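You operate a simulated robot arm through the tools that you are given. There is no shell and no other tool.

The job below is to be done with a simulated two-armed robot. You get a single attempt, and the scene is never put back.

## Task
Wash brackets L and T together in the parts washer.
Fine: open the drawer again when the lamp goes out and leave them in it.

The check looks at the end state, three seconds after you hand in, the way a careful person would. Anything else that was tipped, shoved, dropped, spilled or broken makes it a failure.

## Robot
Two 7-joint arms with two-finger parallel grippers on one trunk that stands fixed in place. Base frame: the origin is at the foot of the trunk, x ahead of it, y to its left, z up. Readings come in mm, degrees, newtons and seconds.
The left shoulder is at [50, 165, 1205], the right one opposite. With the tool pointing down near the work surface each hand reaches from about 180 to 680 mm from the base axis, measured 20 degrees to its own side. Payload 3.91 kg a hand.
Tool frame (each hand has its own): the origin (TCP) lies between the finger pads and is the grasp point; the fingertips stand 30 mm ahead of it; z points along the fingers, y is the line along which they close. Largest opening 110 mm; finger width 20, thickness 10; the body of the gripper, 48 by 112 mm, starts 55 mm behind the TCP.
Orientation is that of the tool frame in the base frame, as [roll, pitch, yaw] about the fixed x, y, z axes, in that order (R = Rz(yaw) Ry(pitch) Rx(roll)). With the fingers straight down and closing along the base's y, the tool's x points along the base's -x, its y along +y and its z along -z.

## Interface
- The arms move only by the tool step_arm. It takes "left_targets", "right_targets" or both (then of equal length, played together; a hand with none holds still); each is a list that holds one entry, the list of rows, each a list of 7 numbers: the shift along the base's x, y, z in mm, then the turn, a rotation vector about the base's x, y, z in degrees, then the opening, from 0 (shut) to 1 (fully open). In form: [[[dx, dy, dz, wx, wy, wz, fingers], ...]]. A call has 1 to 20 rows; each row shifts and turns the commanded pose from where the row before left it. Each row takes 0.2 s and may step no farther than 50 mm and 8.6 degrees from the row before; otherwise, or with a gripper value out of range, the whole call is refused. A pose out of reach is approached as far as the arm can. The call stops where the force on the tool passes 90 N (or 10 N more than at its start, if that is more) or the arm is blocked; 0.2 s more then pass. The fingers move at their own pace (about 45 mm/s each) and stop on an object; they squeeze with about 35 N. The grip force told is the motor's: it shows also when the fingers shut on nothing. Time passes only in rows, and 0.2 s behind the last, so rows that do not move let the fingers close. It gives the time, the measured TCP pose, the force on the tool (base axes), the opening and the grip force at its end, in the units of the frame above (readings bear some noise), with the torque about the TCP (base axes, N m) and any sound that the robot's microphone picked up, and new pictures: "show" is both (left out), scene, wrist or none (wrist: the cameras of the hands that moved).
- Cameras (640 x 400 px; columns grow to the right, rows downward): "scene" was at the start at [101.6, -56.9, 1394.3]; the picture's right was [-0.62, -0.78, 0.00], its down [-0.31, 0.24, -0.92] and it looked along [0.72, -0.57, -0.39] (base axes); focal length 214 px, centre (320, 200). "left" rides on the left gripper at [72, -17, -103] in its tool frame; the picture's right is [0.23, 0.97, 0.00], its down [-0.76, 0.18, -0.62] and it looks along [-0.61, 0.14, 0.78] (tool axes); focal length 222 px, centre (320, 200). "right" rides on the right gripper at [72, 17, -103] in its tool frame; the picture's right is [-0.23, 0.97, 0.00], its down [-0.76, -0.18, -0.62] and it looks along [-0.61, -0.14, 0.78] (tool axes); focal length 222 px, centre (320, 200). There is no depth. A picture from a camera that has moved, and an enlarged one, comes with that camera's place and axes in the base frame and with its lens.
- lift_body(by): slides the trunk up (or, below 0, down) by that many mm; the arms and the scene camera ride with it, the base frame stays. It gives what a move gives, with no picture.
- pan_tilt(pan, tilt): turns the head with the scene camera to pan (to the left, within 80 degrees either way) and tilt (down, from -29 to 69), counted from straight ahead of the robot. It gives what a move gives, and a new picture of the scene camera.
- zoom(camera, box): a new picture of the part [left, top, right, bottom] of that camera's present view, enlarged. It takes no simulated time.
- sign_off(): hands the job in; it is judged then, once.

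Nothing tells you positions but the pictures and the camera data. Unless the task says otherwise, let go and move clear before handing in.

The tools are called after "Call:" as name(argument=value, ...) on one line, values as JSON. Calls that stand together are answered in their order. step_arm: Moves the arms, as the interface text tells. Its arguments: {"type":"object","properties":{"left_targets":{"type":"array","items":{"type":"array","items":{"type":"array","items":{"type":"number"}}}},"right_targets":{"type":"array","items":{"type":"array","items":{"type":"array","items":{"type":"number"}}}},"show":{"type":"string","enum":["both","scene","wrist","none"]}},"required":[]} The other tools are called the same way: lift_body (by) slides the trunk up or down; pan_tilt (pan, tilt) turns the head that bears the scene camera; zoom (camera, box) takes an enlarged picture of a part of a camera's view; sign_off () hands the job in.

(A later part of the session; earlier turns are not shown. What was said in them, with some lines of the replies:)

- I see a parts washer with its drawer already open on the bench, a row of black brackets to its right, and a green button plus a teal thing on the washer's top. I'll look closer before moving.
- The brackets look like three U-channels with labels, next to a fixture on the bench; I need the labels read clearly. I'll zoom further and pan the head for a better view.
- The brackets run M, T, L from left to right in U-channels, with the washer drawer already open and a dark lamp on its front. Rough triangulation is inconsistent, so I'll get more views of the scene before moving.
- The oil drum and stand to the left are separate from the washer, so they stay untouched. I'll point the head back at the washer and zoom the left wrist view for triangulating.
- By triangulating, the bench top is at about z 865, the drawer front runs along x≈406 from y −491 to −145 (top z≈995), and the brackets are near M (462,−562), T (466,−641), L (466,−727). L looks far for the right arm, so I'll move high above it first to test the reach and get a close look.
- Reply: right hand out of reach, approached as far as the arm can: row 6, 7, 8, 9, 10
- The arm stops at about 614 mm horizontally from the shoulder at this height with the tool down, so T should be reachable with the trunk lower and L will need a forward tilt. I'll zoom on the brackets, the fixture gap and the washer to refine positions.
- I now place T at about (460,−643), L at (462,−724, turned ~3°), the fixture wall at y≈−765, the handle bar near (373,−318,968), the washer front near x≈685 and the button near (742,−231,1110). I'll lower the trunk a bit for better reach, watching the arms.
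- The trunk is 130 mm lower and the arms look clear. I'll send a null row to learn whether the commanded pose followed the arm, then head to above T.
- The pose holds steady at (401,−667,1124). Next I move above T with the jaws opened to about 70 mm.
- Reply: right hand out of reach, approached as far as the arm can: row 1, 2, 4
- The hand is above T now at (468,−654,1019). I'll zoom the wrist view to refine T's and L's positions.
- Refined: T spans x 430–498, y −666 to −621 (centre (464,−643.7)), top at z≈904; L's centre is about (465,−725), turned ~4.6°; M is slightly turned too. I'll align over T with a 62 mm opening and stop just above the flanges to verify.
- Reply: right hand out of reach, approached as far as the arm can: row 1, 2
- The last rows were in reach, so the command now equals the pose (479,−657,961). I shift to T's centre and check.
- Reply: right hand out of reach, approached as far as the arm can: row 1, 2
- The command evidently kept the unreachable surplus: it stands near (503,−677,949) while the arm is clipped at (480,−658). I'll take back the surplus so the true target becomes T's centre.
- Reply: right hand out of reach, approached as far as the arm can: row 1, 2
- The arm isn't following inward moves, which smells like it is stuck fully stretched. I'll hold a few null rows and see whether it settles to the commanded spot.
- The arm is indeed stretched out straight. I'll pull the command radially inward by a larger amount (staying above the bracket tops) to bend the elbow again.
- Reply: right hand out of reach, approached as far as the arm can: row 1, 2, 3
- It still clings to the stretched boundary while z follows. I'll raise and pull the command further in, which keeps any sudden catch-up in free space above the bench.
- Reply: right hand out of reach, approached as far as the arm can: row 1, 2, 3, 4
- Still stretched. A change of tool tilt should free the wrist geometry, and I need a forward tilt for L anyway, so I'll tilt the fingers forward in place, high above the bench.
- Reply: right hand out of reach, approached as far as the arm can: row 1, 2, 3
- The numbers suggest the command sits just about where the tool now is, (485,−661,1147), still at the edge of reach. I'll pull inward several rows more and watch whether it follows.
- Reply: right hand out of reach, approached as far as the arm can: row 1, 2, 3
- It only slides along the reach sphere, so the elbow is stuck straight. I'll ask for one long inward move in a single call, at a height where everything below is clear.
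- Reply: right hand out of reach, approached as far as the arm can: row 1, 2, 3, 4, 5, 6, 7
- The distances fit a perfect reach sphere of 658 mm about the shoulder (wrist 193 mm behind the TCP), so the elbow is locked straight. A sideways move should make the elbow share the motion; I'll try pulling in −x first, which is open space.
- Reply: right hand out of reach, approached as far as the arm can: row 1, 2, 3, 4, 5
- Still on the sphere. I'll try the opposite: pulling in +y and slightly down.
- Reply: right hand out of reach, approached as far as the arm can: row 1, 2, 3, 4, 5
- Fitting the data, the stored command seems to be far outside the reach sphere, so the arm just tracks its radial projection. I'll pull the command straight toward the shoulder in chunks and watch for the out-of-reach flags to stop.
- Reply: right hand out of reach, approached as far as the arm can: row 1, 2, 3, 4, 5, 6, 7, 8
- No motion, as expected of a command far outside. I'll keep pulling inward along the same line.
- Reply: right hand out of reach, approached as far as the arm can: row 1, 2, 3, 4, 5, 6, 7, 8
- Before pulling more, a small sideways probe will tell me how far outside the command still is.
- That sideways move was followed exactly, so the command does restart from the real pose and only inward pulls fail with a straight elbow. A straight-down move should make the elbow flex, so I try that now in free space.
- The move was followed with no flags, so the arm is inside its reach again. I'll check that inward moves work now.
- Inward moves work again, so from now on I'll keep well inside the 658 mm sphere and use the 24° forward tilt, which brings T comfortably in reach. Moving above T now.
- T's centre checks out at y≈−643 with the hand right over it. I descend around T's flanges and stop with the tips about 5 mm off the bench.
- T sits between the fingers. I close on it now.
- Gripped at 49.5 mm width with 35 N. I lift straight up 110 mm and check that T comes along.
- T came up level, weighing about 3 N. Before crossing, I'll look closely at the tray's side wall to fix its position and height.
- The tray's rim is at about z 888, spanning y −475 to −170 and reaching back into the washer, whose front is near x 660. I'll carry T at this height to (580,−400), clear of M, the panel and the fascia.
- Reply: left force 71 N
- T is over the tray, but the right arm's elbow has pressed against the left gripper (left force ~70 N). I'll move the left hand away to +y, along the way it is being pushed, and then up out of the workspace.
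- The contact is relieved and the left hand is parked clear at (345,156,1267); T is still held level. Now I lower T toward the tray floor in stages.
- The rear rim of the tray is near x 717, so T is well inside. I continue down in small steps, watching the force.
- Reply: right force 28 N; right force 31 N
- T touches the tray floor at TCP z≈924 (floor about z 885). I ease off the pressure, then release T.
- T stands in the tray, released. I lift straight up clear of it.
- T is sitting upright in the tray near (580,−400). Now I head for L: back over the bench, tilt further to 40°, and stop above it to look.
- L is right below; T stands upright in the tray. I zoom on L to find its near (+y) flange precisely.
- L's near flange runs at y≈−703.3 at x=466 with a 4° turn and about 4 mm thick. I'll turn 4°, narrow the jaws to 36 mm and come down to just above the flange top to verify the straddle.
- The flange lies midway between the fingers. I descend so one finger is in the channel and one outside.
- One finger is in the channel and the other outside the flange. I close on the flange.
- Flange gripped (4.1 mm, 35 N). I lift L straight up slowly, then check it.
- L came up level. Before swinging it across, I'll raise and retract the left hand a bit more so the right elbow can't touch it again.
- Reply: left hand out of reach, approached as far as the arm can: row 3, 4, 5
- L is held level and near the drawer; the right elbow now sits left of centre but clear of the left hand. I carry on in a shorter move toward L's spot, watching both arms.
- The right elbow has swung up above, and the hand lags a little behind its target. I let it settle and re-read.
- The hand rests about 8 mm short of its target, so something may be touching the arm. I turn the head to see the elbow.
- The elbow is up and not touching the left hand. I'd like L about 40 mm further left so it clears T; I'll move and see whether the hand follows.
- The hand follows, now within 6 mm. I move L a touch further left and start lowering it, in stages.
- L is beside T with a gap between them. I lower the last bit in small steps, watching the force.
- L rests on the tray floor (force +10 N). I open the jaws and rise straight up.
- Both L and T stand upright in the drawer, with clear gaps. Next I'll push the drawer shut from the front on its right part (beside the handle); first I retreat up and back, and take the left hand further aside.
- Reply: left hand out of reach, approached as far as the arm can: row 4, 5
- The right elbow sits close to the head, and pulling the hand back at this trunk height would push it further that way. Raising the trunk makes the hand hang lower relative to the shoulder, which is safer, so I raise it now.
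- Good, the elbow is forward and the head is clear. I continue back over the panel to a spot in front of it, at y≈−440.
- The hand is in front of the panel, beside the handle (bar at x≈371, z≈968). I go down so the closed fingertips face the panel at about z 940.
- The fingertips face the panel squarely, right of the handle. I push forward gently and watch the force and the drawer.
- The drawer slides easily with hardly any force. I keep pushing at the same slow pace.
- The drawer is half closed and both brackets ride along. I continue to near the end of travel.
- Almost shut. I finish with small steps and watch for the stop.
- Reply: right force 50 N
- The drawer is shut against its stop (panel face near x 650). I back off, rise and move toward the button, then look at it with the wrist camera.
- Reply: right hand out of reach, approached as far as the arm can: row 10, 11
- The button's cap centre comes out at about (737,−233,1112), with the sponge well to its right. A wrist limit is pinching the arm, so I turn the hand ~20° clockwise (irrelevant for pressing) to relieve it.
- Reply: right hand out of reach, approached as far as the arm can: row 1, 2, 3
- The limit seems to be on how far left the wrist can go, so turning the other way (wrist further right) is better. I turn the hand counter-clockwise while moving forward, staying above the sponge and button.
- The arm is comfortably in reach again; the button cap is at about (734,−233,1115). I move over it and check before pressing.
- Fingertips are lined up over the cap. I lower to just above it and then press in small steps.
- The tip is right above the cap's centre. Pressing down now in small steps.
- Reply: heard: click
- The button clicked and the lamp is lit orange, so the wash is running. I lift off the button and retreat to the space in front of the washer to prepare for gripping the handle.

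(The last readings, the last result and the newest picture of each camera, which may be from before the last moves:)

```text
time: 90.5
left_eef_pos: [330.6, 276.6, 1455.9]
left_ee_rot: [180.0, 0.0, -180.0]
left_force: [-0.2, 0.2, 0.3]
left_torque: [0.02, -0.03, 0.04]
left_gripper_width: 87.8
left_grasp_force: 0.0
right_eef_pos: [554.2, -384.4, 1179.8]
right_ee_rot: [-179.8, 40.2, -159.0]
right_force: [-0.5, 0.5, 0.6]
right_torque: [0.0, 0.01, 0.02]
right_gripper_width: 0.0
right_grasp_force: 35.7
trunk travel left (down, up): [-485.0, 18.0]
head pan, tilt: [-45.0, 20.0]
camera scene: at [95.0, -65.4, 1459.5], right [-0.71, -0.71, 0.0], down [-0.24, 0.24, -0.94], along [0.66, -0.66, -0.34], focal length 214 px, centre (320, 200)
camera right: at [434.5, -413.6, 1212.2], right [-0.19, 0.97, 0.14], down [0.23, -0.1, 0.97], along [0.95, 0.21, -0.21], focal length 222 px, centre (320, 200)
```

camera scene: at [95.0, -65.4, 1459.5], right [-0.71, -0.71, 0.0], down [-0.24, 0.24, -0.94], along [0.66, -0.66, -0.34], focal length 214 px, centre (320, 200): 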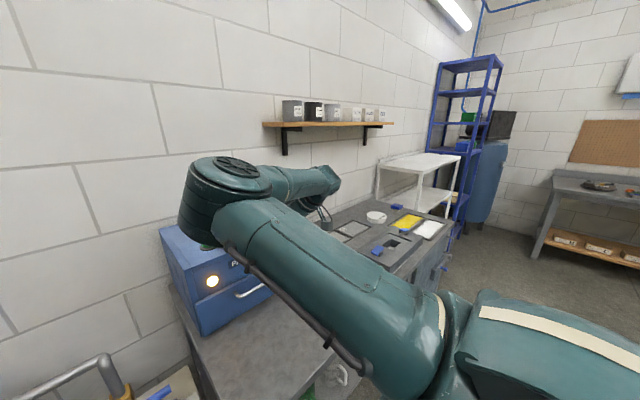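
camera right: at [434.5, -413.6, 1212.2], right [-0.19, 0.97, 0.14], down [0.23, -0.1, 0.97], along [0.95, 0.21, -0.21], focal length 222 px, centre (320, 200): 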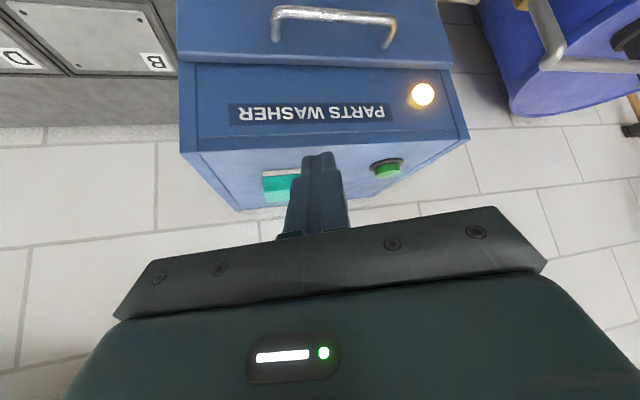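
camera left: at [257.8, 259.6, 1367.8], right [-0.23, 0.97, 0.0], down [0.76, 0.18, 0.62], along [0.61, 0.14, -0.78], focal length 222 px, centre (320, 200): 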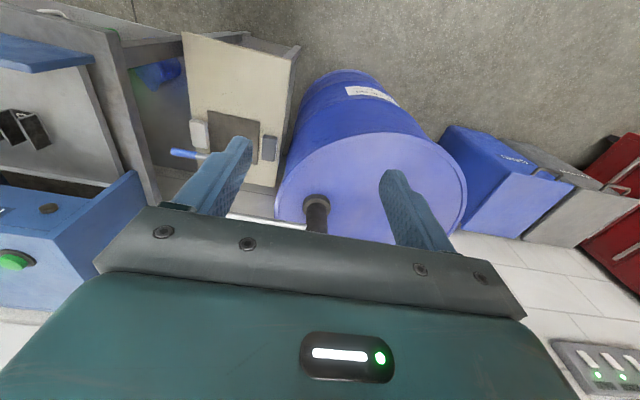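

The lamp is on and the drawer is closed, handle bar at about (614,−323,968). I now tilt the hand level (pointing forward) in free space in front of the washer.

Call:
step_arm(right_targets=[[[-8, 0, -8, 3.0, -7.77, 0, 0.0], [-8, 0, -8, 3.0, -7.77, 0, 0.0], [-8, 0, -8, 3.0, -7.77, 0, 0.0], [-8, 0, -8, 3.0, -7.77, 0, 0.1], [-8, 0, -8, 3.0, -7.77, 0, 0.2], [-8, 0, -8, 3.0, -7.77, 0, 0.3], [0, 0, 0, 0, 0, 0, 0.3]]], show="both")

```text
time: 92.1
left_eef_pos: [329.8, 276.7, 1454.6]
left_ee_rot: [-179.9, 0.0, 180.0]
left_force: [-0.1, -0.1, -0.4]
left_torque: [0.0, 0.01, -0.01]
left_gripper_width: 87.9
left_grasp_force: 0.1
right_eef_pos: [504.1, -386.6, 1133.7]
right_ee_rot: [-10.5, 89.9, 10.3]
right_force: [-0.3, 0.3, 0.3]
right_torque: [-0.04, -0.02, -0.03]
right_gripper_width: 33.2
right_grasp_force: 0.1
trunk travel left (down, up): [-485.0, 18.0]
head pan, tilt: [-45.0, 20.0]
camera scene: at [94.8, -64.8, 1459.6], right [-0.71, -0.71, 0.0], down [-0.24, 0.24, -0.94], along [0.66, -0.66, -0.34], focal length 214 px, centre (320, 200)
camera right: at [403.1, -407.1, 1059.9], right [-0.35, 0.91, 0.23], down [-0.52, -0.39, 0.76], along [0.78, 0.15, 0.61], focal length 222 px, centre (320, 200)
```

scene: 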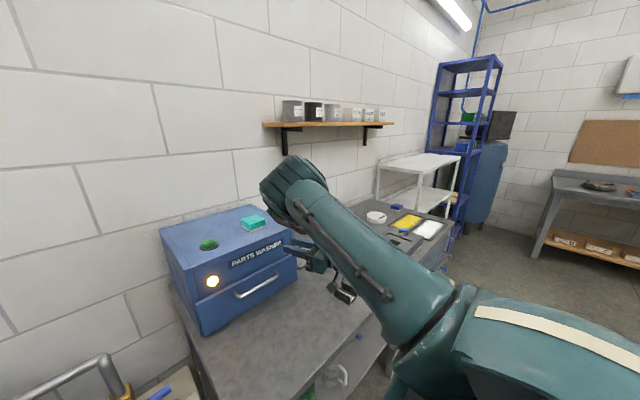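
right: 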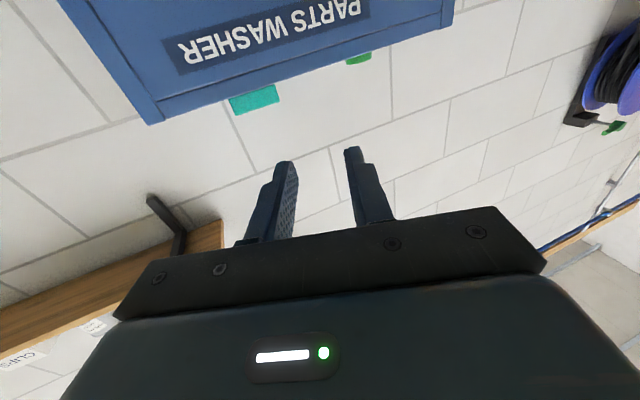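

The hand points forward level now. I roll it 90° about its own axis so the jaws close vertically, first half of the way to check that the wrist allows it.

Call:
step_arm(right_targets=[[[0, 0, -5, 7.65, 2.95, 0, 0.4], [0, 0, -5, 7.65, 2.95, 0, 0.4], [0, 0, -5, 7.65, 2.95, 0, 0.45], [0, 0, -5, 7.65, 2.95, 0, 0.45], [0, 0, -5, 7.65, 2.95, 0, 0.45], [0, 0, -5, 7.65, 2.95, 0, 0.45]]], show="scene")

```text
time: 93.5
left_eef_pos: [330.0, 277.7, 1454.1]
left_ee_rot: [-179.9, 0.1, 179.9]
left_force: [-0.3, 0.4, 0.0]
left_torque: [0.02, 0.03, -0.01]
left_gripper_width: 88.1
left_grasp_force: 0.0
right_eef_pos: [506.3, -387.3, 1103.5]
right_ee_rot: [90.2, 40.6, 111.0]
right_force: [0.2, 0.9, 0.5]
right_torque: [-0.03, 0.02, -0.02]
right_gripper_width: 49.4
right_grasp_force: 0.0
trunk travel left (down, up): [-485.0, 18.0]
head pan, tilt: [-45.0, 20.0]
camera scene: at [95.0, -65.2, 1459.5], right [-0.71, -0.71, 0.0], down [-0.24, 0.24, -0.94], along [0.66, -0.66, -0.34], focal length 214 px, centre (320, 200)
```

scene: 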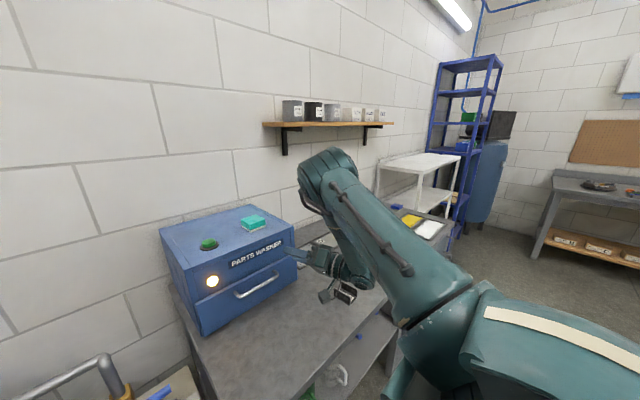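

The roll works and the elbow has moved to a good place on the right. I finish the roll.

Call:
step_arm(right_targets=[[[0, 0, -5, 7.65, 2.95, 0, 0.45], [0, 0, -5, 7.65, 2.95, 0, 0.45], [0, 0, -5, 7.65, 2.95, 0, 0.45], [0, 0, -5, 7.65, 2.95, 0, 0.45], [0, 0, -5, 7.5, 2.89, 0, 0.45], [0, 0, 0, 0, 0, 0, 0.45]]], show="both")

```text
time: 94.9
left_eef_pos: [329.7, 276.1, 1454.5]
left_ee_rot: [-179.9, 0.0, 180.0]
left_force: [-0.1, 0.4, 0.5]
left_torque: [0.02, -0.03, 0.02]
left_gripper_width: 87.9
left_grasp_force: 0.0
right_eef_pos: [504.5, -386.6, 1077.9]
right_ee_rot: [90.2, -0.1, 111.1]
right_force: [-0.4, -0.1, 0.9]
right_torque: [0.0, -0.02, -0.01]
right_gripper_width: 49.5
right_grasp_force: 0.0
trunk travel left (down, up): [-485.0, 18.0]
head pan, tilt: [-45.0, 20.0]
camera scene: at [94.8, -65.2, 1459.5], right [-0.71, -0.71, 0.0], down [-0.24, 0.24, -0.94], along [0.66, -0.66, -0.34], focal length 214 px, centre (320, 200)
camera right: at [383.1, -356.0, 1094.8], right [0.09, -0.21, 0.97], down [-0.31, -0.93, -0.18], along [0.95, -0.29, -0.15], focal length 222 px, centre (320, 200)
```

scene: 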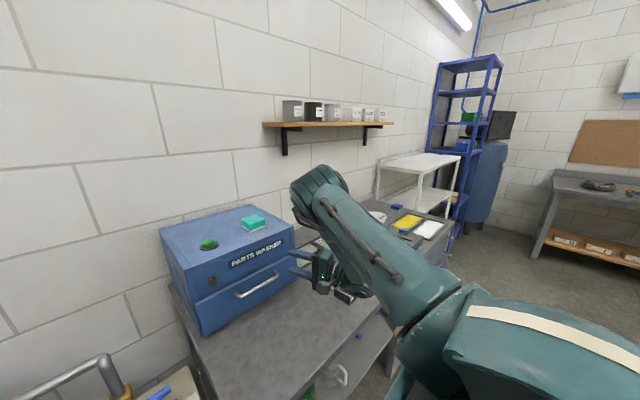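
right: 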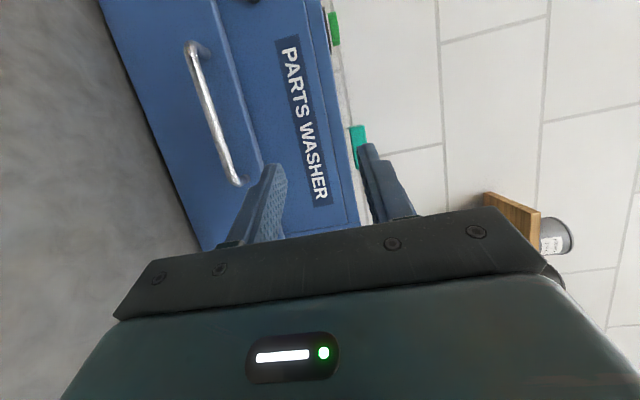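

The lamp appears to be out already. I zoom to confirm it before opening.

Call:
zoom(camera="scene", box=[150, 190, 310, 340])

Call:
zoom(camera="right", box=[100, 0, 380, 240])

```text
2.67 times, centred on (230, 265) of scene
camera zoom: at [94.8, -65.2, 1459.5], right [-0.71, -0.71, 0.0], down [-0.24, 0.24, -0.94], along [0.66, -0.66, -0.34], focal length 572 px, centre (560, 27)
```

zoom: 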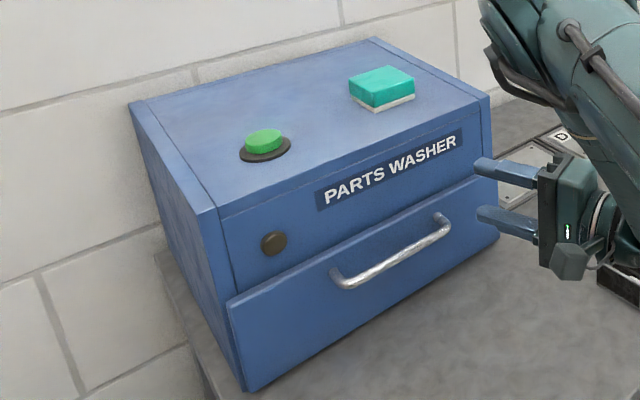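

```text
1.67 times, centred on (240, 120) of right
camera zoom: at [383.1, -356.0, 1094.8], right [0.09, -0.21, 0.97], down [-0.31, -0.93, -0.18], along [0.95, -0.29, -0.15], focal length 370 px, centre (453, 333)
```

zoom: 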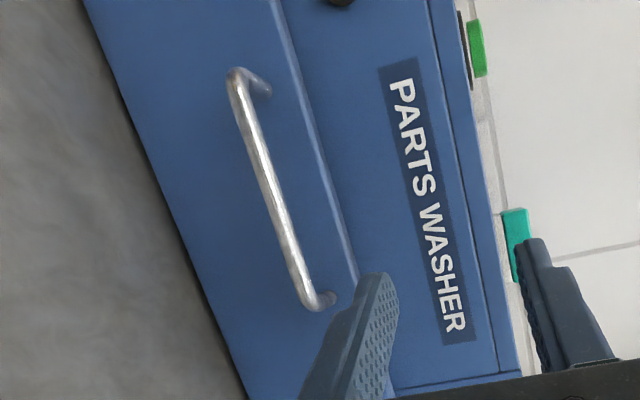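

The lamp is off, so the wash is finished. I line up the open jaws with the handle bar, at its height.

Call:
step_arm(right_targets=[[[9, 10, -27, 0, 0, 0, 0.45], [9, 10, -27, 0, 0, 0, 0.45], [9, 10, -27, 0, 0, 0, 0.45], [9, 10, -27, 0, 0, 0, 0.45], [0, 0, 0, 0, 0, 0, 0.45]]], show="both")

```text
time: 96.1
left_eef_pos: [330.9, 277.7, 1454.3]
left_ee_rot: [-179.9, 0.1, 180.0]
left_force: [0.2, -0.2, -0.3]
left_torque: [0.01, 0.01, -0.01]
left_gripper_width: 88.0
left_grasp_force: 0.1
right_eef_pos: [543.0, -347.4, 970.1]
right_ee_rot: [90.2, -0.1, 111.0]
right_force: [-0.5, 0.6, -0.2]
right_torque: [-0.04, 0.05, 0.01]
right_gripper_width: 49.8
right_grasp_force: 0.1
trunk travel left (down, up): [-485.0, 18.0]
head pan, tilt: [-45.0, 20.0]
camera scene: at [94.7, -65.2, 1459.5], right [-0.71, -0.71, 0.0], down [-0.24, 0.24, -0.94], along [0.66, -0.66, -0.34], focal length 214 px, centre (320, 200)
camera right: at [420.7, -316.4, 986.7], right [0.08, -0.21, 0.97], down [-0.31, -0.93, -0.18], along [0.95, -0.29, -0.14], focal length 222 px, centre (320, 200)
```

scene: 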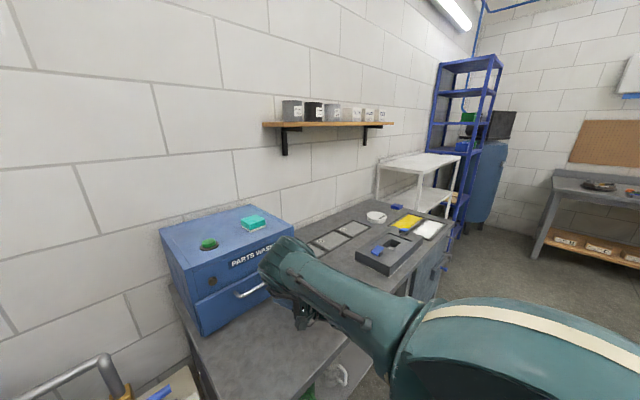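
right: 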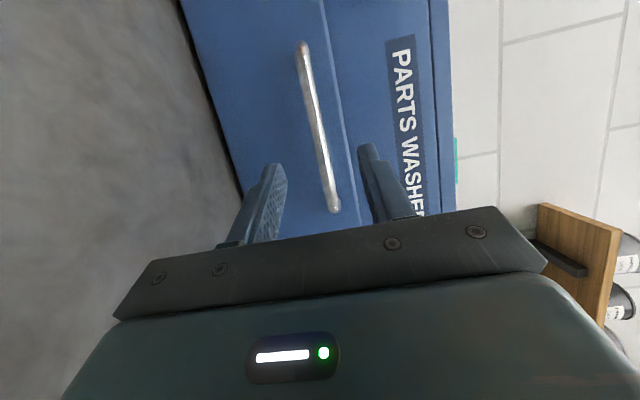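

The bar is centred between the jaws. I advance onto it slowly.

Call:
step_arm(right_targets=[[[12, 5, 0, 0, 0, 0, 0.45], [12, 5, 0, 0, 0, 0, 0.45], [12, 5, 0, 0, 0, 0, 0.45], [12, 5, 0, 0, 0, 0, 0.45], [11, 4, 0, 0, 0, 0, 0.45], [0, 0, 0, 0, 0, 0, 0.45]]], show="both")

```text
time: 97.5
left_eef_pos: [330.4, 275.9, 1455.0]
left_ee_rot: [-180.0, 0.0, -180.0]
left_force: [0.5, 0.2, -0.9]
left_torque: [0.01, 0.01, -0.01]
left_gripper_width: 87.8
left_grasp_force: 0.0
right_eef_pos: [599.6, -331.0, 976.8]
right_ee_rot: [90.6, -0.1, 111.5]
right_force: [0.2, -0.2, 0.2]
right_torque: [-0.01, -0.03, 0.0]
right_gripper_width: 49.4
right_grasp_force: 0.0
right hand out of reach, approached as far as the arm can: row 3, 4, 5
trunk travel left (down, up): [-485.0, 18.0]
head pan, tilt: [-45.0, 20.0]
camera scene: at [94.8, -65.3, 1459.5], right [-0.71, -0.71, 0.0], down [-0.24, 0.24, -0.94], along [0.66, -0.66, -0.34], focal length 214 px, centre (320, 200)
camera right: at [478.7, -302.2, 994.1], right [0.09, -0.21, 0.97], down [-0.3, -0.94, -0.17], along [0.95, -0.28, -0.15], focal length 222 px, centre (320, 200)
```

scene: 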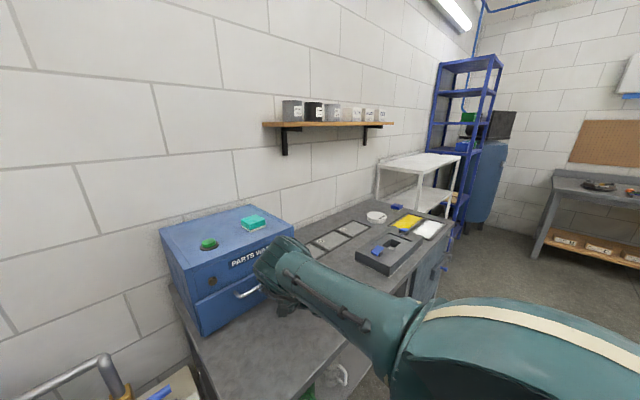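
right: 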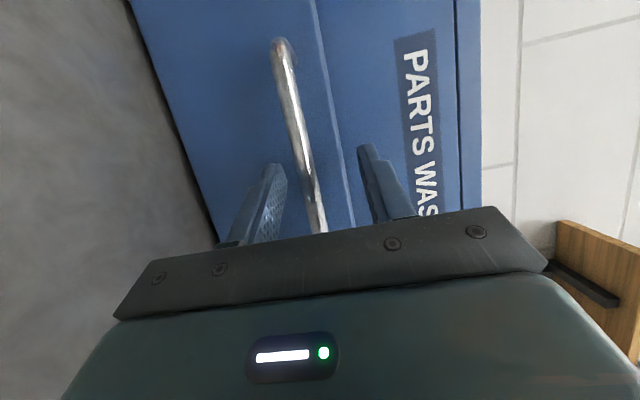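

The bar is between the jaws, though a wrist limit left the hand about 6 mm high. I nudge down to centre on the bar.

Call:
step_arm(right_targets=[[[0, 0, -4, 0, 0, 0, 0.45], [0, 0, -3, 0, 0, 0, 0.45], [0, 0, 0, 0, 0, 0, 0.45]]], show="wrist")

```text
time: 98.3
left_eef_pos: [330.7, 277.1, 1455.0]
left_ee_rot: [-179.9, 0.0, -179.9]
left_force: [-0.6, 0.1, -0.3]
left_torque: [-0.03, 0.0, 0.02]
left_gripper_width: 87.9
left_grasp_force: 0.0
right_eef_pos: [600.1, -335.4, 971.5]
right_ee_rot: [90.5, -0.2, 111.3]
right_force: [-0.5, 0.2, 0.1]
right_torque: [0.01, 0.01, 0.0]
right_gripper_width: 49.4
right_grasp_force: 0.1
right hand out of reach, approached as far as the arm can: row 2
trunk travel left (down, up): [-485.0, 18.0]
head pan, tilt: [-45.0, 20.0]
camera right: at [478.8, -306.0, 989.3], right [0.09, -0.21, 0.97], down [-0.3, -0.94, -0.17], along [0.95, -0.28, -0.15], focal length 222 px, centre (320, 200)
```

right: 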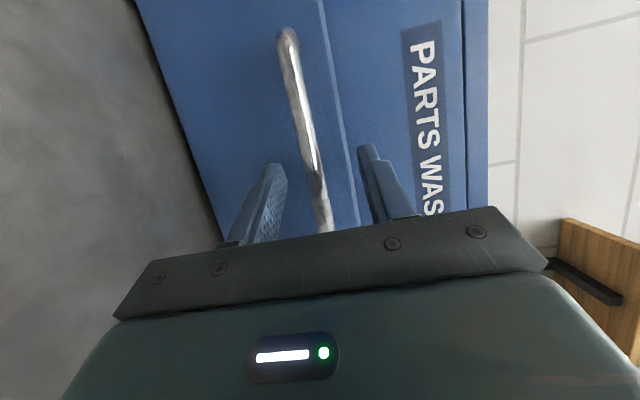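

Centred on the bar. I close the jaws on it.

Call:
step_arm(right_targets=[[[0, 0, 0, 0, 0, 0, 0.1], [0, 0, 0, 0, 0, 0, 0.0], [0, 0, 0, 0, 0, 0, 0.0], [0, 0, 0, 0, 0, 0, 0.0]]], show="wrist")

```text
time: 99.3
left_eef_pos: [331.5, 275.8, 1453.6]
left_ee_rot: [-180.0, 0.0, -180.0]
left_force: [-0.5, -0.1, 0.5]
left_torque: [-0.03, 0.03, -0.04]
left_gripper_width: 88.0
left_grasp_force: 0.1
right_eef_pos: [600.3, -335.5, 969.3]
right_ee_rot: [90.9, -0.2, 111.3]
right_force: [-1.8, 2.5, -14.2]
right_torque: [-0.04, 0.28, -0.15]
right_gripper_width: 11.7
right_grasp_force: 45.0
trunk travel left (down, up): [-485.0, 18.0]
head pan, tilt: [-45.0, 20.0]
camera right: at [478.7, -306.1, 986.8], right [0.1, -0.21, 0.97], down [-0.3, -0.94, -0.17], along [0.95, -0.28, -0.16], focal length 222 px, centre (320, 200)
```

right: 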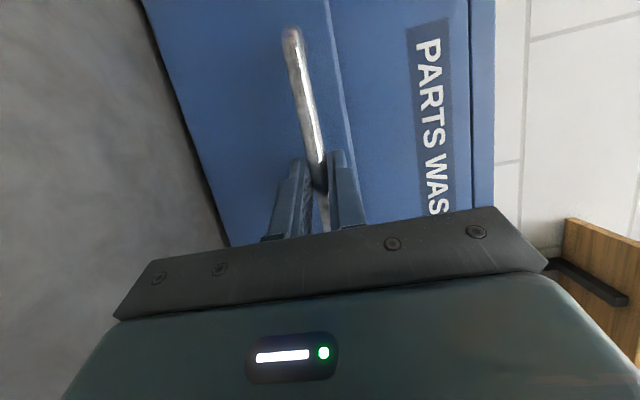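

The bar is gripped (11.7 mm). I pull back slowly and check that the drawer follows.

Call:
step_arm(right_targets=[[[-5, 0, -2, 0, 0, 0, 0.0], [-8, 0, -1, 0, 0, 0, 0.0], [-10, 0, 0, 0, 0, 0, 0.0], [-10, 0, 0, 0, 0, 0, 0.0], [-10, 0, 0, 0, 0, 0, 0.0]]], show="both")

```text
time: 100.5
left_eef_pos: [331.3, 278.5, 1455.7]
left_ee_rot: [-179.9, 0.1, 179.9]
left_force: [0.3, -0.2, 0.4]
left_torque: [-0.03, 0.03, -0.02]
left_gripper_width: 88.0
left_grasp_force: 0.1
right_eef_pos: [557.6, -335.4, 968.0]
right_ee_rot: [90.6, -0.1, 111.6]
right_force: [0.0, 11.7, -15.0]
right_torque: [-0.02, 0.25, -0.11]
right_gripper_width: 11.5
right_grasp_force: 44.9
trunk travel left (down, up): [-485.0, 18.0]
head pan, tilt: [-45.0, 20.0]
camera scene: at [96.4, -64.8, 1459.4], right [-0.71, -0.71, 0.0], down [-0.24, 0.24, -0.94], along [0.66, -0.66, -0.34], focal length 214 px, centre (320, 200)
camera right: at [436.2, -306.5, 986.1], right [0.09, -0.21, 0.97], down [-0.3, -0.94, -0.17], along [0.95, -0.28, -0.15], focal length 222 px, centre (320, 200)
```

scene: 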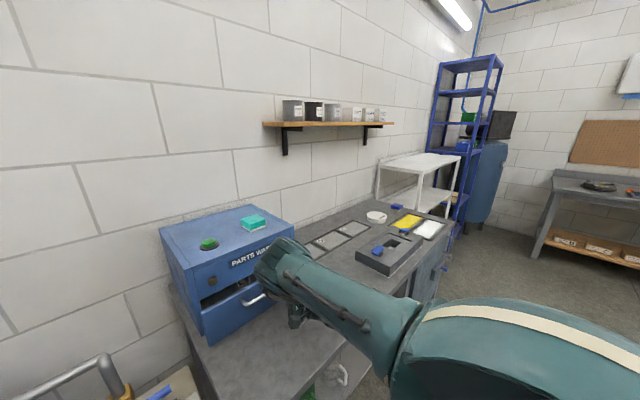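
right: 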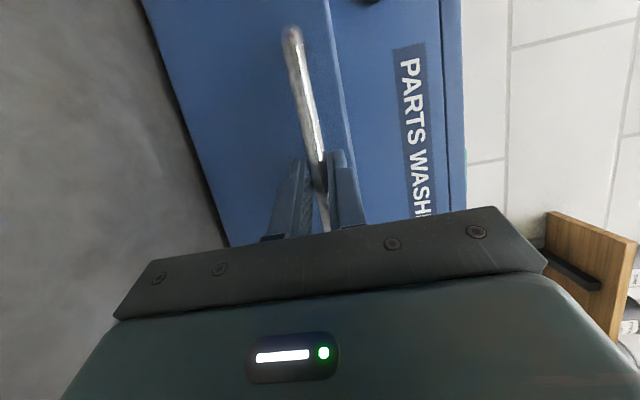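

The drawer is opening with the hand. I keep pulling at the same slow pace, easing the side force a bit.

Call:
step_arm(right_targets=[[[-10, 2, -2, 0, 0, 0, 0.0], [-10, 1, -1, 0, 0, 0, 0.0], [-10, 0, 0, 0, 0, 0, 0.0], [-10, 0, 0, 0, 0, 0, 0.0], [-10, 0, 0, 0, 0, 0, 0.0], [-10, 0, 0, 0, 0, 0, 0.0], [-10, 0, 0, 0, 0, 0, 0.0], [-10, 0, 0, 0, 0, 0, 0.0], [-10, 0, 0, 0, 0, 0, 0.0], [-10, 0, 0, 0, 0, 0, 0.0]]], show="both")

```text
time: 102.7
left_eef_pos: [330.2, 279.8, 1454.5]
left_ee_rot: [-179.8, 0.1, 180.0]
left_force: [0.1, -0.3, 1.1]
left_torque: [0.01, 0.01, -0.02]
left_gripper_width: 87.9
left_grasp_force: 0.0
right_eef_pos: [476.7, -335.8, 969.6]
right_ee_rot: [90.3, 0.0, 111.3]
right_force: [1.4, 14.9, 6.0]
right_torque: [0.15, -0.08, 0.68]
right_gripper_width: 11.8
right_grasp_force: 45.1
right hand out of reach, approached as far as the arm can: row 1, 9, 10
trunk travel left (down, up): [-485.0, 18.0]
head pan, tilt: [-45.0, 20.0]
camera scene: at [94.4, -63.0, 1459.8], right [-0.71, -0.71, 0.0], down [-0.24, 0.24, -0.94], along [0.66, -0.67, -0.34], focal length 214 px, centre (320, 200)
camera right: at [354.8, -305.8, 985.0], right [0.09, -0.21, 0.97], down [-0.31, -0.94, -0.18], along [0.95, -0.28, -0.14], focal length 222 px, centre (320, 200)
```

scene: 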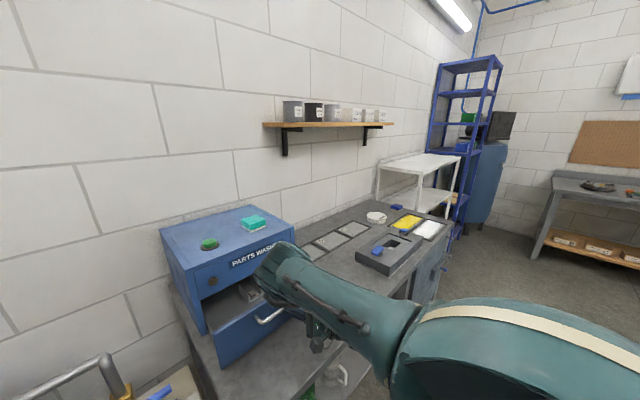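
right: 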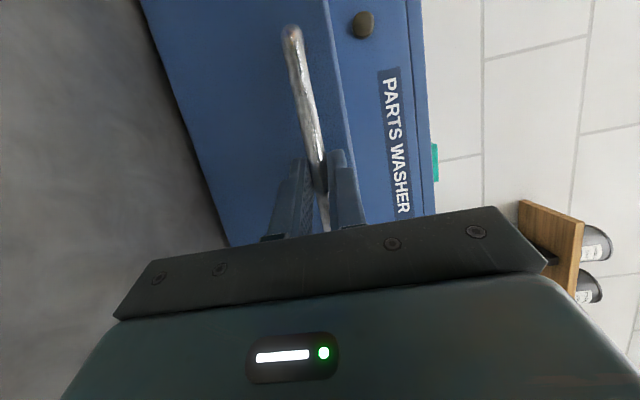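

A wrist limit stops the pull at x≈477 with the hand level. Pitching the hand down about the bar (which the jaws allow) relieves the wrist, so I do that while holding on.

Call:
step_arm(right_targets=[[[0, 0, 1.9, 0, 8, 0, 0.0], [0.3, 0, 1.9, 0, 8, 0, 0.0], [0.6, 0, 1.8, 0, 8, 0, 0.0], [0.9, 0, 1.7, 0, 8, 0, 0.0], [0, 0, 0, 0, 0, 0, 0.0]]], show="both")

```text
time: 103.9
left_eef_pos: [327.9, 278.6, 1456.2]
left_ee_rot: [-179.8, 0.3, 179.9]
left_force: [0.3, -0.4, 0.0]
left_torque: [0.0, 0.03, 0.01]
left_gripper_width: 88.0
left_grasp_force: 0.0
right_eef_pos: [478.5, -336.3, 977.5]
right_ee_rot: [120.0, -10.9, 108.3]
right_force: [0.5, 6.1, 25.8]
right_torque: [0.05, -0.34, 0.25]
right_gripper_width: 11.5
right_grasp_force: 44.8
trunk travel left (down, up): [-485.0, 18.0]
head pan, tilt: [-45.0, 20.0]
camera scene: at [92.6, -62.9, 1460.1], right [-0.71, -0.71, 0.0], down [-0.24, 0.24, -0.94], along [0.67, -0.67, -0.34], focal length 214 px, centre (320, 200)
camera right: at [383.2, -306.8, 1055.7], right [0.58, -0.21, 0.79], down [-0.35, -0.93, 0.01], along [0.73, -0.28, -0.62], focal length 222 px, centre (320, 200)
```

scene: 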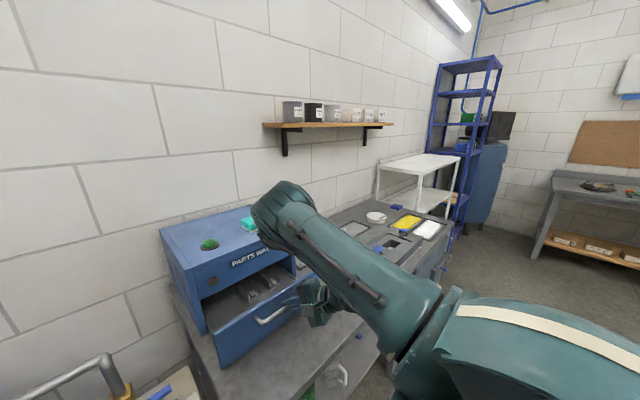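
right: 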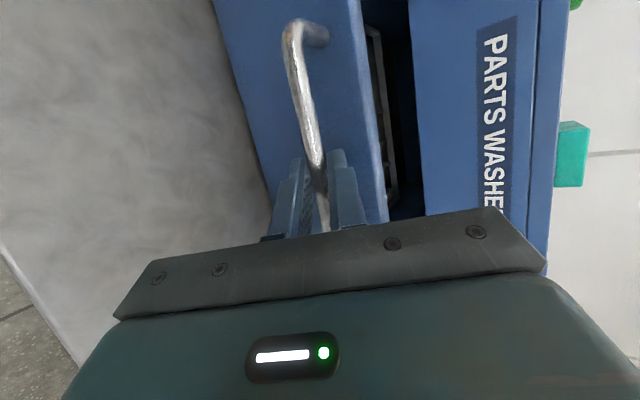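

The pitch change worked with no flags and both brackets are visible in the drawer. I ease the upward force and go on pulling.

Call:
step_arm(right_targets=[[[-6, 1, 3, 0, 0, 0, 0.0], [-10, 0, 3, 0, 0, 0, 0.0], [-10, 0, 0, 0, 0, 0, 0.0], [-10, 0, 0, 0, 0, 0, 0.0], [-10, 0, 0, 0, 0, 0, 0.0], [-10, 0, 0, 0, 0, 0, 0.0]]], show="both")

```text
time: 105.3
left_eef_pos: [330.7, 277.7, 1455.2]
left_ee_rot: [-179.9, 0.1, 179.9]
left_force: [0.2, 0.5, 0.7]
left_torque: [-0.01, 0.02, -0.01]
left_gripper_width: 87.9
left_grasp_force: 0.1
right_eef_pos: [421.0, -337.3, 979.2]
right_ee_rot: [120.7, -11.1, 108.0]
right_force: [0.3, 6.4, -11.1]
right_torque: [-0.91, 0.14, -0.81]
right_gripper_width: 11.5
right_grasp_force: 45.1
trunk travel left (down, up): [-485.0, 18.0]
head pan, tilt: [-45.0, 20.0]
camera scene: at [95.8, -65.0, 1459.2], right [-0.71, -0.71, 0.0], down [-0.24, 0.24, -0.94], along [0.66, -0.66, -0.34], focal length 214 px, centre (320, 200)
camera right: at [328.4, -306.6, 1057.4], right [0.59, -0.21, 0.78], down [-0.36, -0.93, 0.02], along [0.72, -0.29, -0.63], focal length 222 px, centre (320, 200)
```

scene: 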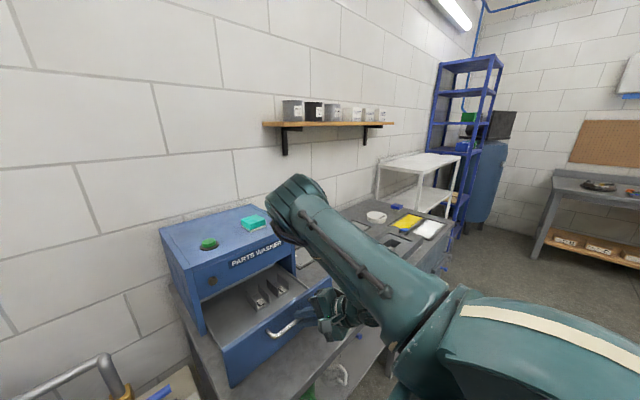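
right: 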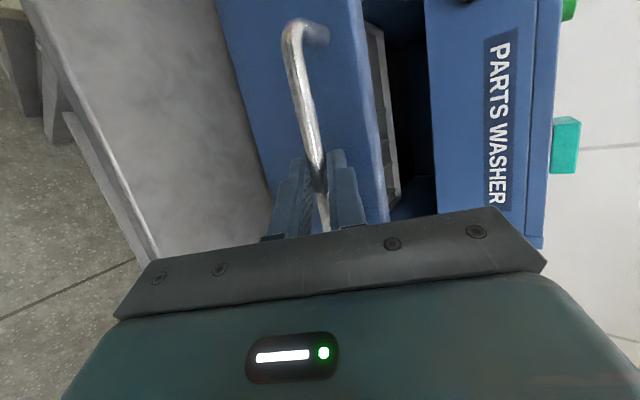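

The drawer is more than half open. I pull the remaining ~60 mm.

Call:
step_arm(right_targets=[[[-10, 1, -2, 0, 0, 0, 0.0], [-10, 0, 0, 0, 0, 0, 0.0], [-10, 0, 0, 0, 0, 0, 0.0], [-10, 0, 0, 0, 0, 0, 0.0], [-10, 0, 0, 0, 0, 0, 0.0]]], show="both")

```text
time: 106.5
left_eef_pos: [328.8, 275.4, 1456.0]
left_ee_rot: [180.0, 0.1, 180.0]
left_force: [-0.1, 0.6, -0.9]
left_torque: [0.0, 0.02, -0.03]
left_gripper_width: 87.8
left_grasp_force: 0.2
right_eef_pos: [371.9, -336.6, 979.2]
right_ee_rot: [120.5, -10.9, 108.1]
right_force: [0.1, -6.9, 5.8]
right_torque: [-0.08, -0.12, 0.34]
right_gripper_width: 11.6
right_grasp_force: 45.2
trunk travel left (down, up): [-485.0, 18.0]
head pan, tilt: [-45.0, 20.0]
camera scene: at [94.3, -65.9, 1459.6], right [-0.71, -0.71, 0.0], down [-0.24, 0.24, -0.94], along [0.66, -0.66, -0.34], focal length 214 px, centre (320, 200)
camera right: at [278.0, -306.4, 1056.5], right [0.59, -0.21, 0.78], down [-0.36, -0.93, 0.01], along [0.73, -0.29, -0.62], focal length 222 px, centre (320, 200)
```

scene: 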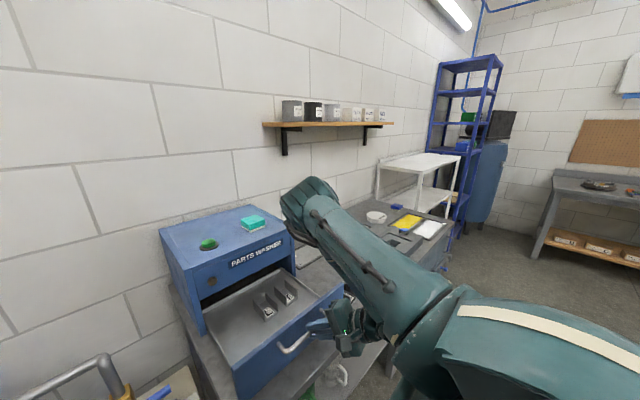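
right: 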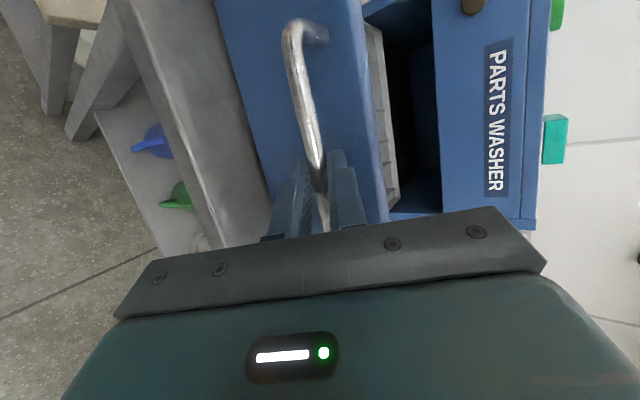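

The brackets look lighter now, so they were washed. I pull the last centimetre to the full opening.

Call:
step_arm(right_targets=[[[-6, -1, 0, 0, 0, 0, 0.0], [-6, 0, 0, 0, 0, 0, 0.0], [0, 0, 0, 0, 0, 0, 0.0]]], show="scene")

Call:
zoom(camera="scene", box=[150, 190, 360, 390])

```text
time: 107.3
left_eef_pos: [329.7, 277.4, 1454.5]
left_ee_rot: [-180.0, 0.1, 179.9]
left_force: [0.4, -0.4, 0.5]
left_torque: [0.01, 0.0, 0.01]
left_gripper_width: 88.0
left_grasp_force: 0.1
right_eef_pos: [361.0, -337.0, 977.9]
right_ee_rot: [120.5, -11.0, 108.0]
right_force: [0.4, -0.7, 3.4]
right_torque: [-0.89, -0.05, -0.99]
right_gripper_width: 11.7
right_grasp_force: 45.0
trunk travel left (down, up): [-485.0, 18.0]
head pan, tilt: [-45.0, 20.0]
camera scene: at [94.7, -65.0, 1459.5], right [-0.71, -0.71, 0.0], down [-0.24, 0.24, -0.94], along [0.66, -0.66, -0.34], focal length 214 px, centre (320, 200)
```

scene: 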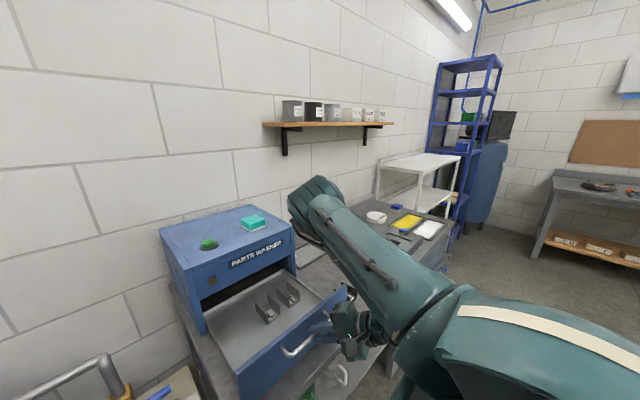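

```text
2.00 times, centred on (255, 290) of scene
camera zoom: at [94.7, -65.0, 1459.5], right [-0.71, -0.71, 0.0], down [-0.24, 0.24, -0.94], along [0.66, -0.66, -0.34], focal length 429 px, centre (450, 20)
```

zoom: 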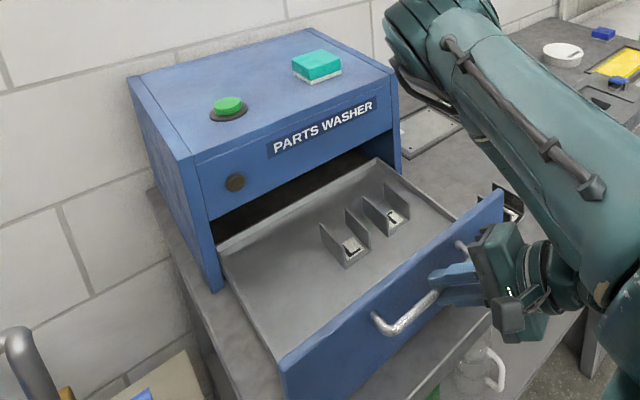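

L and T are visibly clean in the reopened drawer, and the lamp is dark. I release the handle and back the hand out along its own axis.

Call:
step_arm(right_targets=[[[0, 0, 0, 0, 0, 0, 0.3], [0, 0, 0, 0, 0, 0, 0.45], [0, 0, 0, 0, 0, 0, 0.45], [-8, -3.6, 5, 0, 0, 0, 0.45], [-8, -3.6, 5, 0, 0, 0, 0.45], [-10, -4.5, 6.3, 0, 0, 0, 0.45], [-12, -5.4, 7.6, 0, 0, 0, 0.45], [-12, -5.4, 7.6, 0, 0, 0, 0.45]]], show="both")

```text
time: 109.1
left_eef_pos: [329.8, 276.8, 1455.0]
left_ee_rot: [-180.0, 0.1, 180.0]
left_force: [0.6, 1.1, -0.3]
left_torque: [0.0, 0.01, 0.02]
left_gripper_width: 87.9
left_grasp_force: 0.0
right_eef_pos: [309.7, -360.2, 1009.2]
right_ee_rot: [120.5, -11.2, 108.2]
right_force: [0.0, -0.6, 0.9]
right_torque: [0.0, 0.0, 0.01]
right_gripper_width: 49.6
right_grasp_force: 0.0
trunk travel left (down, up): [-485.0, 18.0]
head pan, tilt: [-45.0, 20.0]
camera scene: at [94.5, -65.4, 1459.5], right [-0.71, -0.71, 0.0], down [-0.24, 0.24, -0.94], along [0.66, -0.66, -0.34], focal length 214 px, centre (320, 200)
camera right: at [216.2, -330.3, 1087.7], right [0.59, -0.21, 0.78], down [-0.35, -0.93, 0.01], along [0.73, -0.28, -0.63], focal length 222 px, centre (320, 200)
```

scene: 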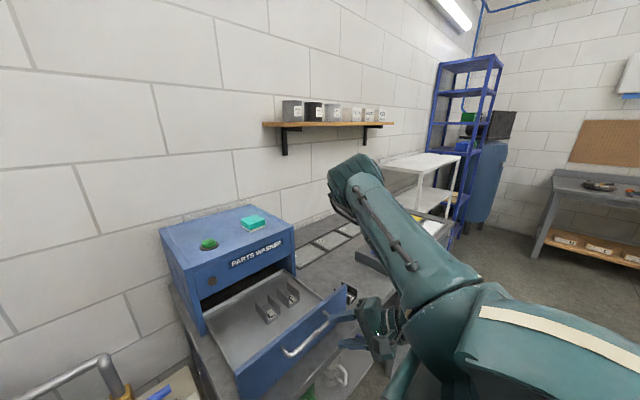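
right: 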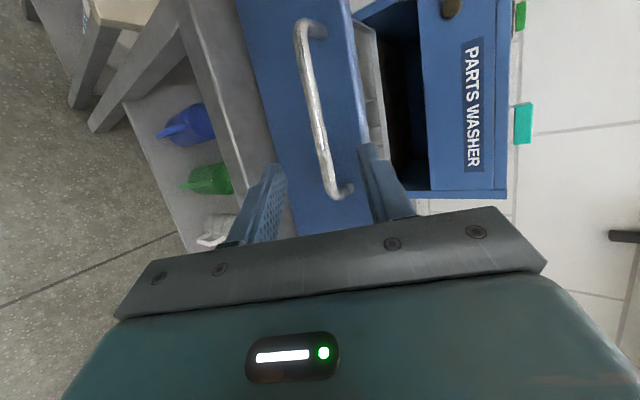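

The hand is off the handle. I lift it a bit more out of the way and make a final check of the drawer, bracket M and the surroundings.

Call:
step_arm(right_targets=[[[-5, -12, 25, 0, 0, 0, 0.45], [-5, -12, 25, 0, 0, 0, 0.45], [0, -12, 25, 0, 0, 0, 0.45], [0, 0, 0, 0, 0, 0, 0.45]]], show="both")

Call:
pan_tilt(pan=-38, tilt=40)

Call:
zoom(camera="scene", box=[160, 80, 480, 300])

```text
time: 110.1
left_eef_pos: [330.0, 276.2, 1455.0]
left_ee_rot: [-179.9, -0.1, -179.9]
left_force: [-0.2, -0.3, 0.4]
left_torque: [0.02, 0.02, -0.03]
left_gripper_width: 88.4
left_grasp_force: 0.1
right_eef_pos: [299.7, -394.9, 1084.7]
right_ee_rot: [120.5, -11.1, 108.0]
right_force: [0.5, 0.0, 0.2]
right_torque: [-0.01, -0.01, 0.01]
right_gripper_width: 49.3
right_grasp_force: 0.1
trunk travel left (down, up): [-485.0, 18.0]
head pan, tilt: [-45.0, 20.0]
camera scene: at [95.1, -65.5, 1459.5], right [-0.71, -0.71, 0.0], down [-0.24, 0.24, -0.94], along [0.66, -0.66, -0.34], focal length 214 px, centre (320, 200)
camera right: at [206.1, -366.1, 1163.2], right [0.59, -0.21, 0.78], down [-0.36, -0.93, 0.01], along [0.73, -0.29, -0.63], focal length 222 px, centre (320, 200)
```

scene: 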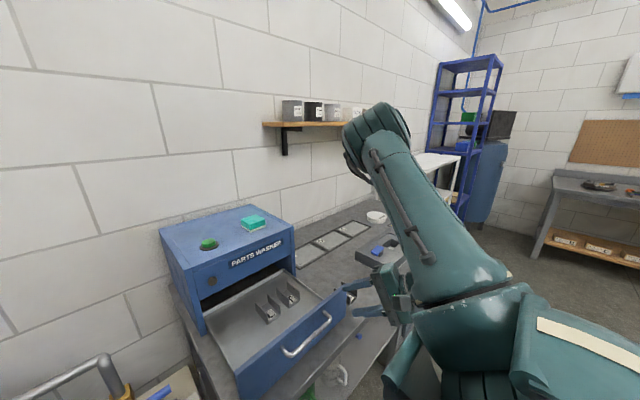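
right: 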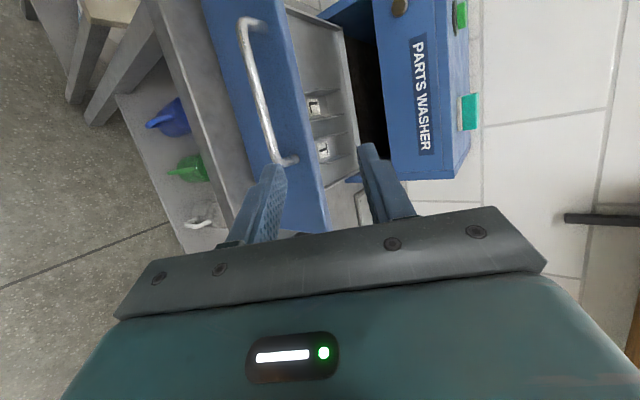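

```text
time: 110.9
left_eef_pos: [328.6, 277.6, 1453.8]
left_ee_rot: [-179.9, 0.1, -180.0]
left_force: [-0.3, 0.3, -0.3]
left_torque: [0.0, 0.0, 0.03]
left_gripper_width: 87.8
left_grasp_force: 0.0
right_eef_pos: [300.2, -395.8, 1084.2]
right_ee_rot: [120.4, -11.0, 108.0]
right_force: [0.0, -0.2, -0.2]
right_torque: [0.0, 0.03, 0.04]
right_gripper_width: 49.5
right_grasp_force: 0.1
trunk travel left (down, up): [-485.0, 18.0]
head pan, tilt: [-38.0, 40.0]
camera scene: at [96.0, -51.8, 1428.2], right [-0.62, -0.79, 0.0], down [-0.51, 0.4, -0.77], along [0.6, -0.47, -0.64], focal length 214 px, centre (320, 200)
```

scene: 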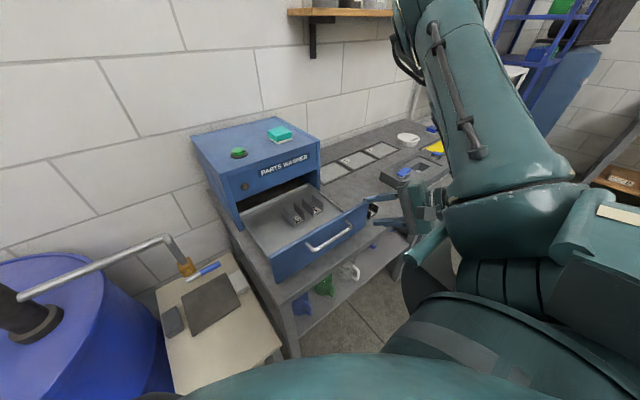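

```text
1.82 times, centred on (320, 190) of scene
camera zoom: at [96.0, -51.8, 1428.2], right [-0.62, -0.79, 0.0], down [-0.51, 0.4, -0.77], along [0.6, -0.47, -0.64], focal length 390 px, centre (320, 218)
```

zoom: 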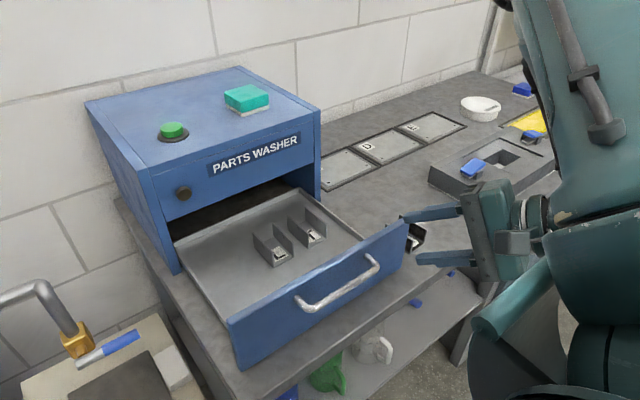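

L and T stand clean in the open drawer, the lamp is dark, M, the sponge and the fixture are where they were, and both hands are clear. I hand the job in.

Call:
sign_off()

```text
The job is handed in.
```

Brackets L and T were washed together. They are standing clean and upright in the reopened drawer, and the lamp is off. The lamp came on when I pressed the button and went out about six seconds later. I then pulled the drawer back to about where it stood at the start.

- **Contact between the arms:** While I was carrying T to the drawer, the right elbow pressed against the left gripper with a force of about 70 N. I moved the left hand away, T stayed level in the grip, and I saw no damage.
- **Everything else:** In the final view bracket M, the sponge, the fixture and the other things on the bench look undisturbed. Both hands are clear of the washer and the bench.
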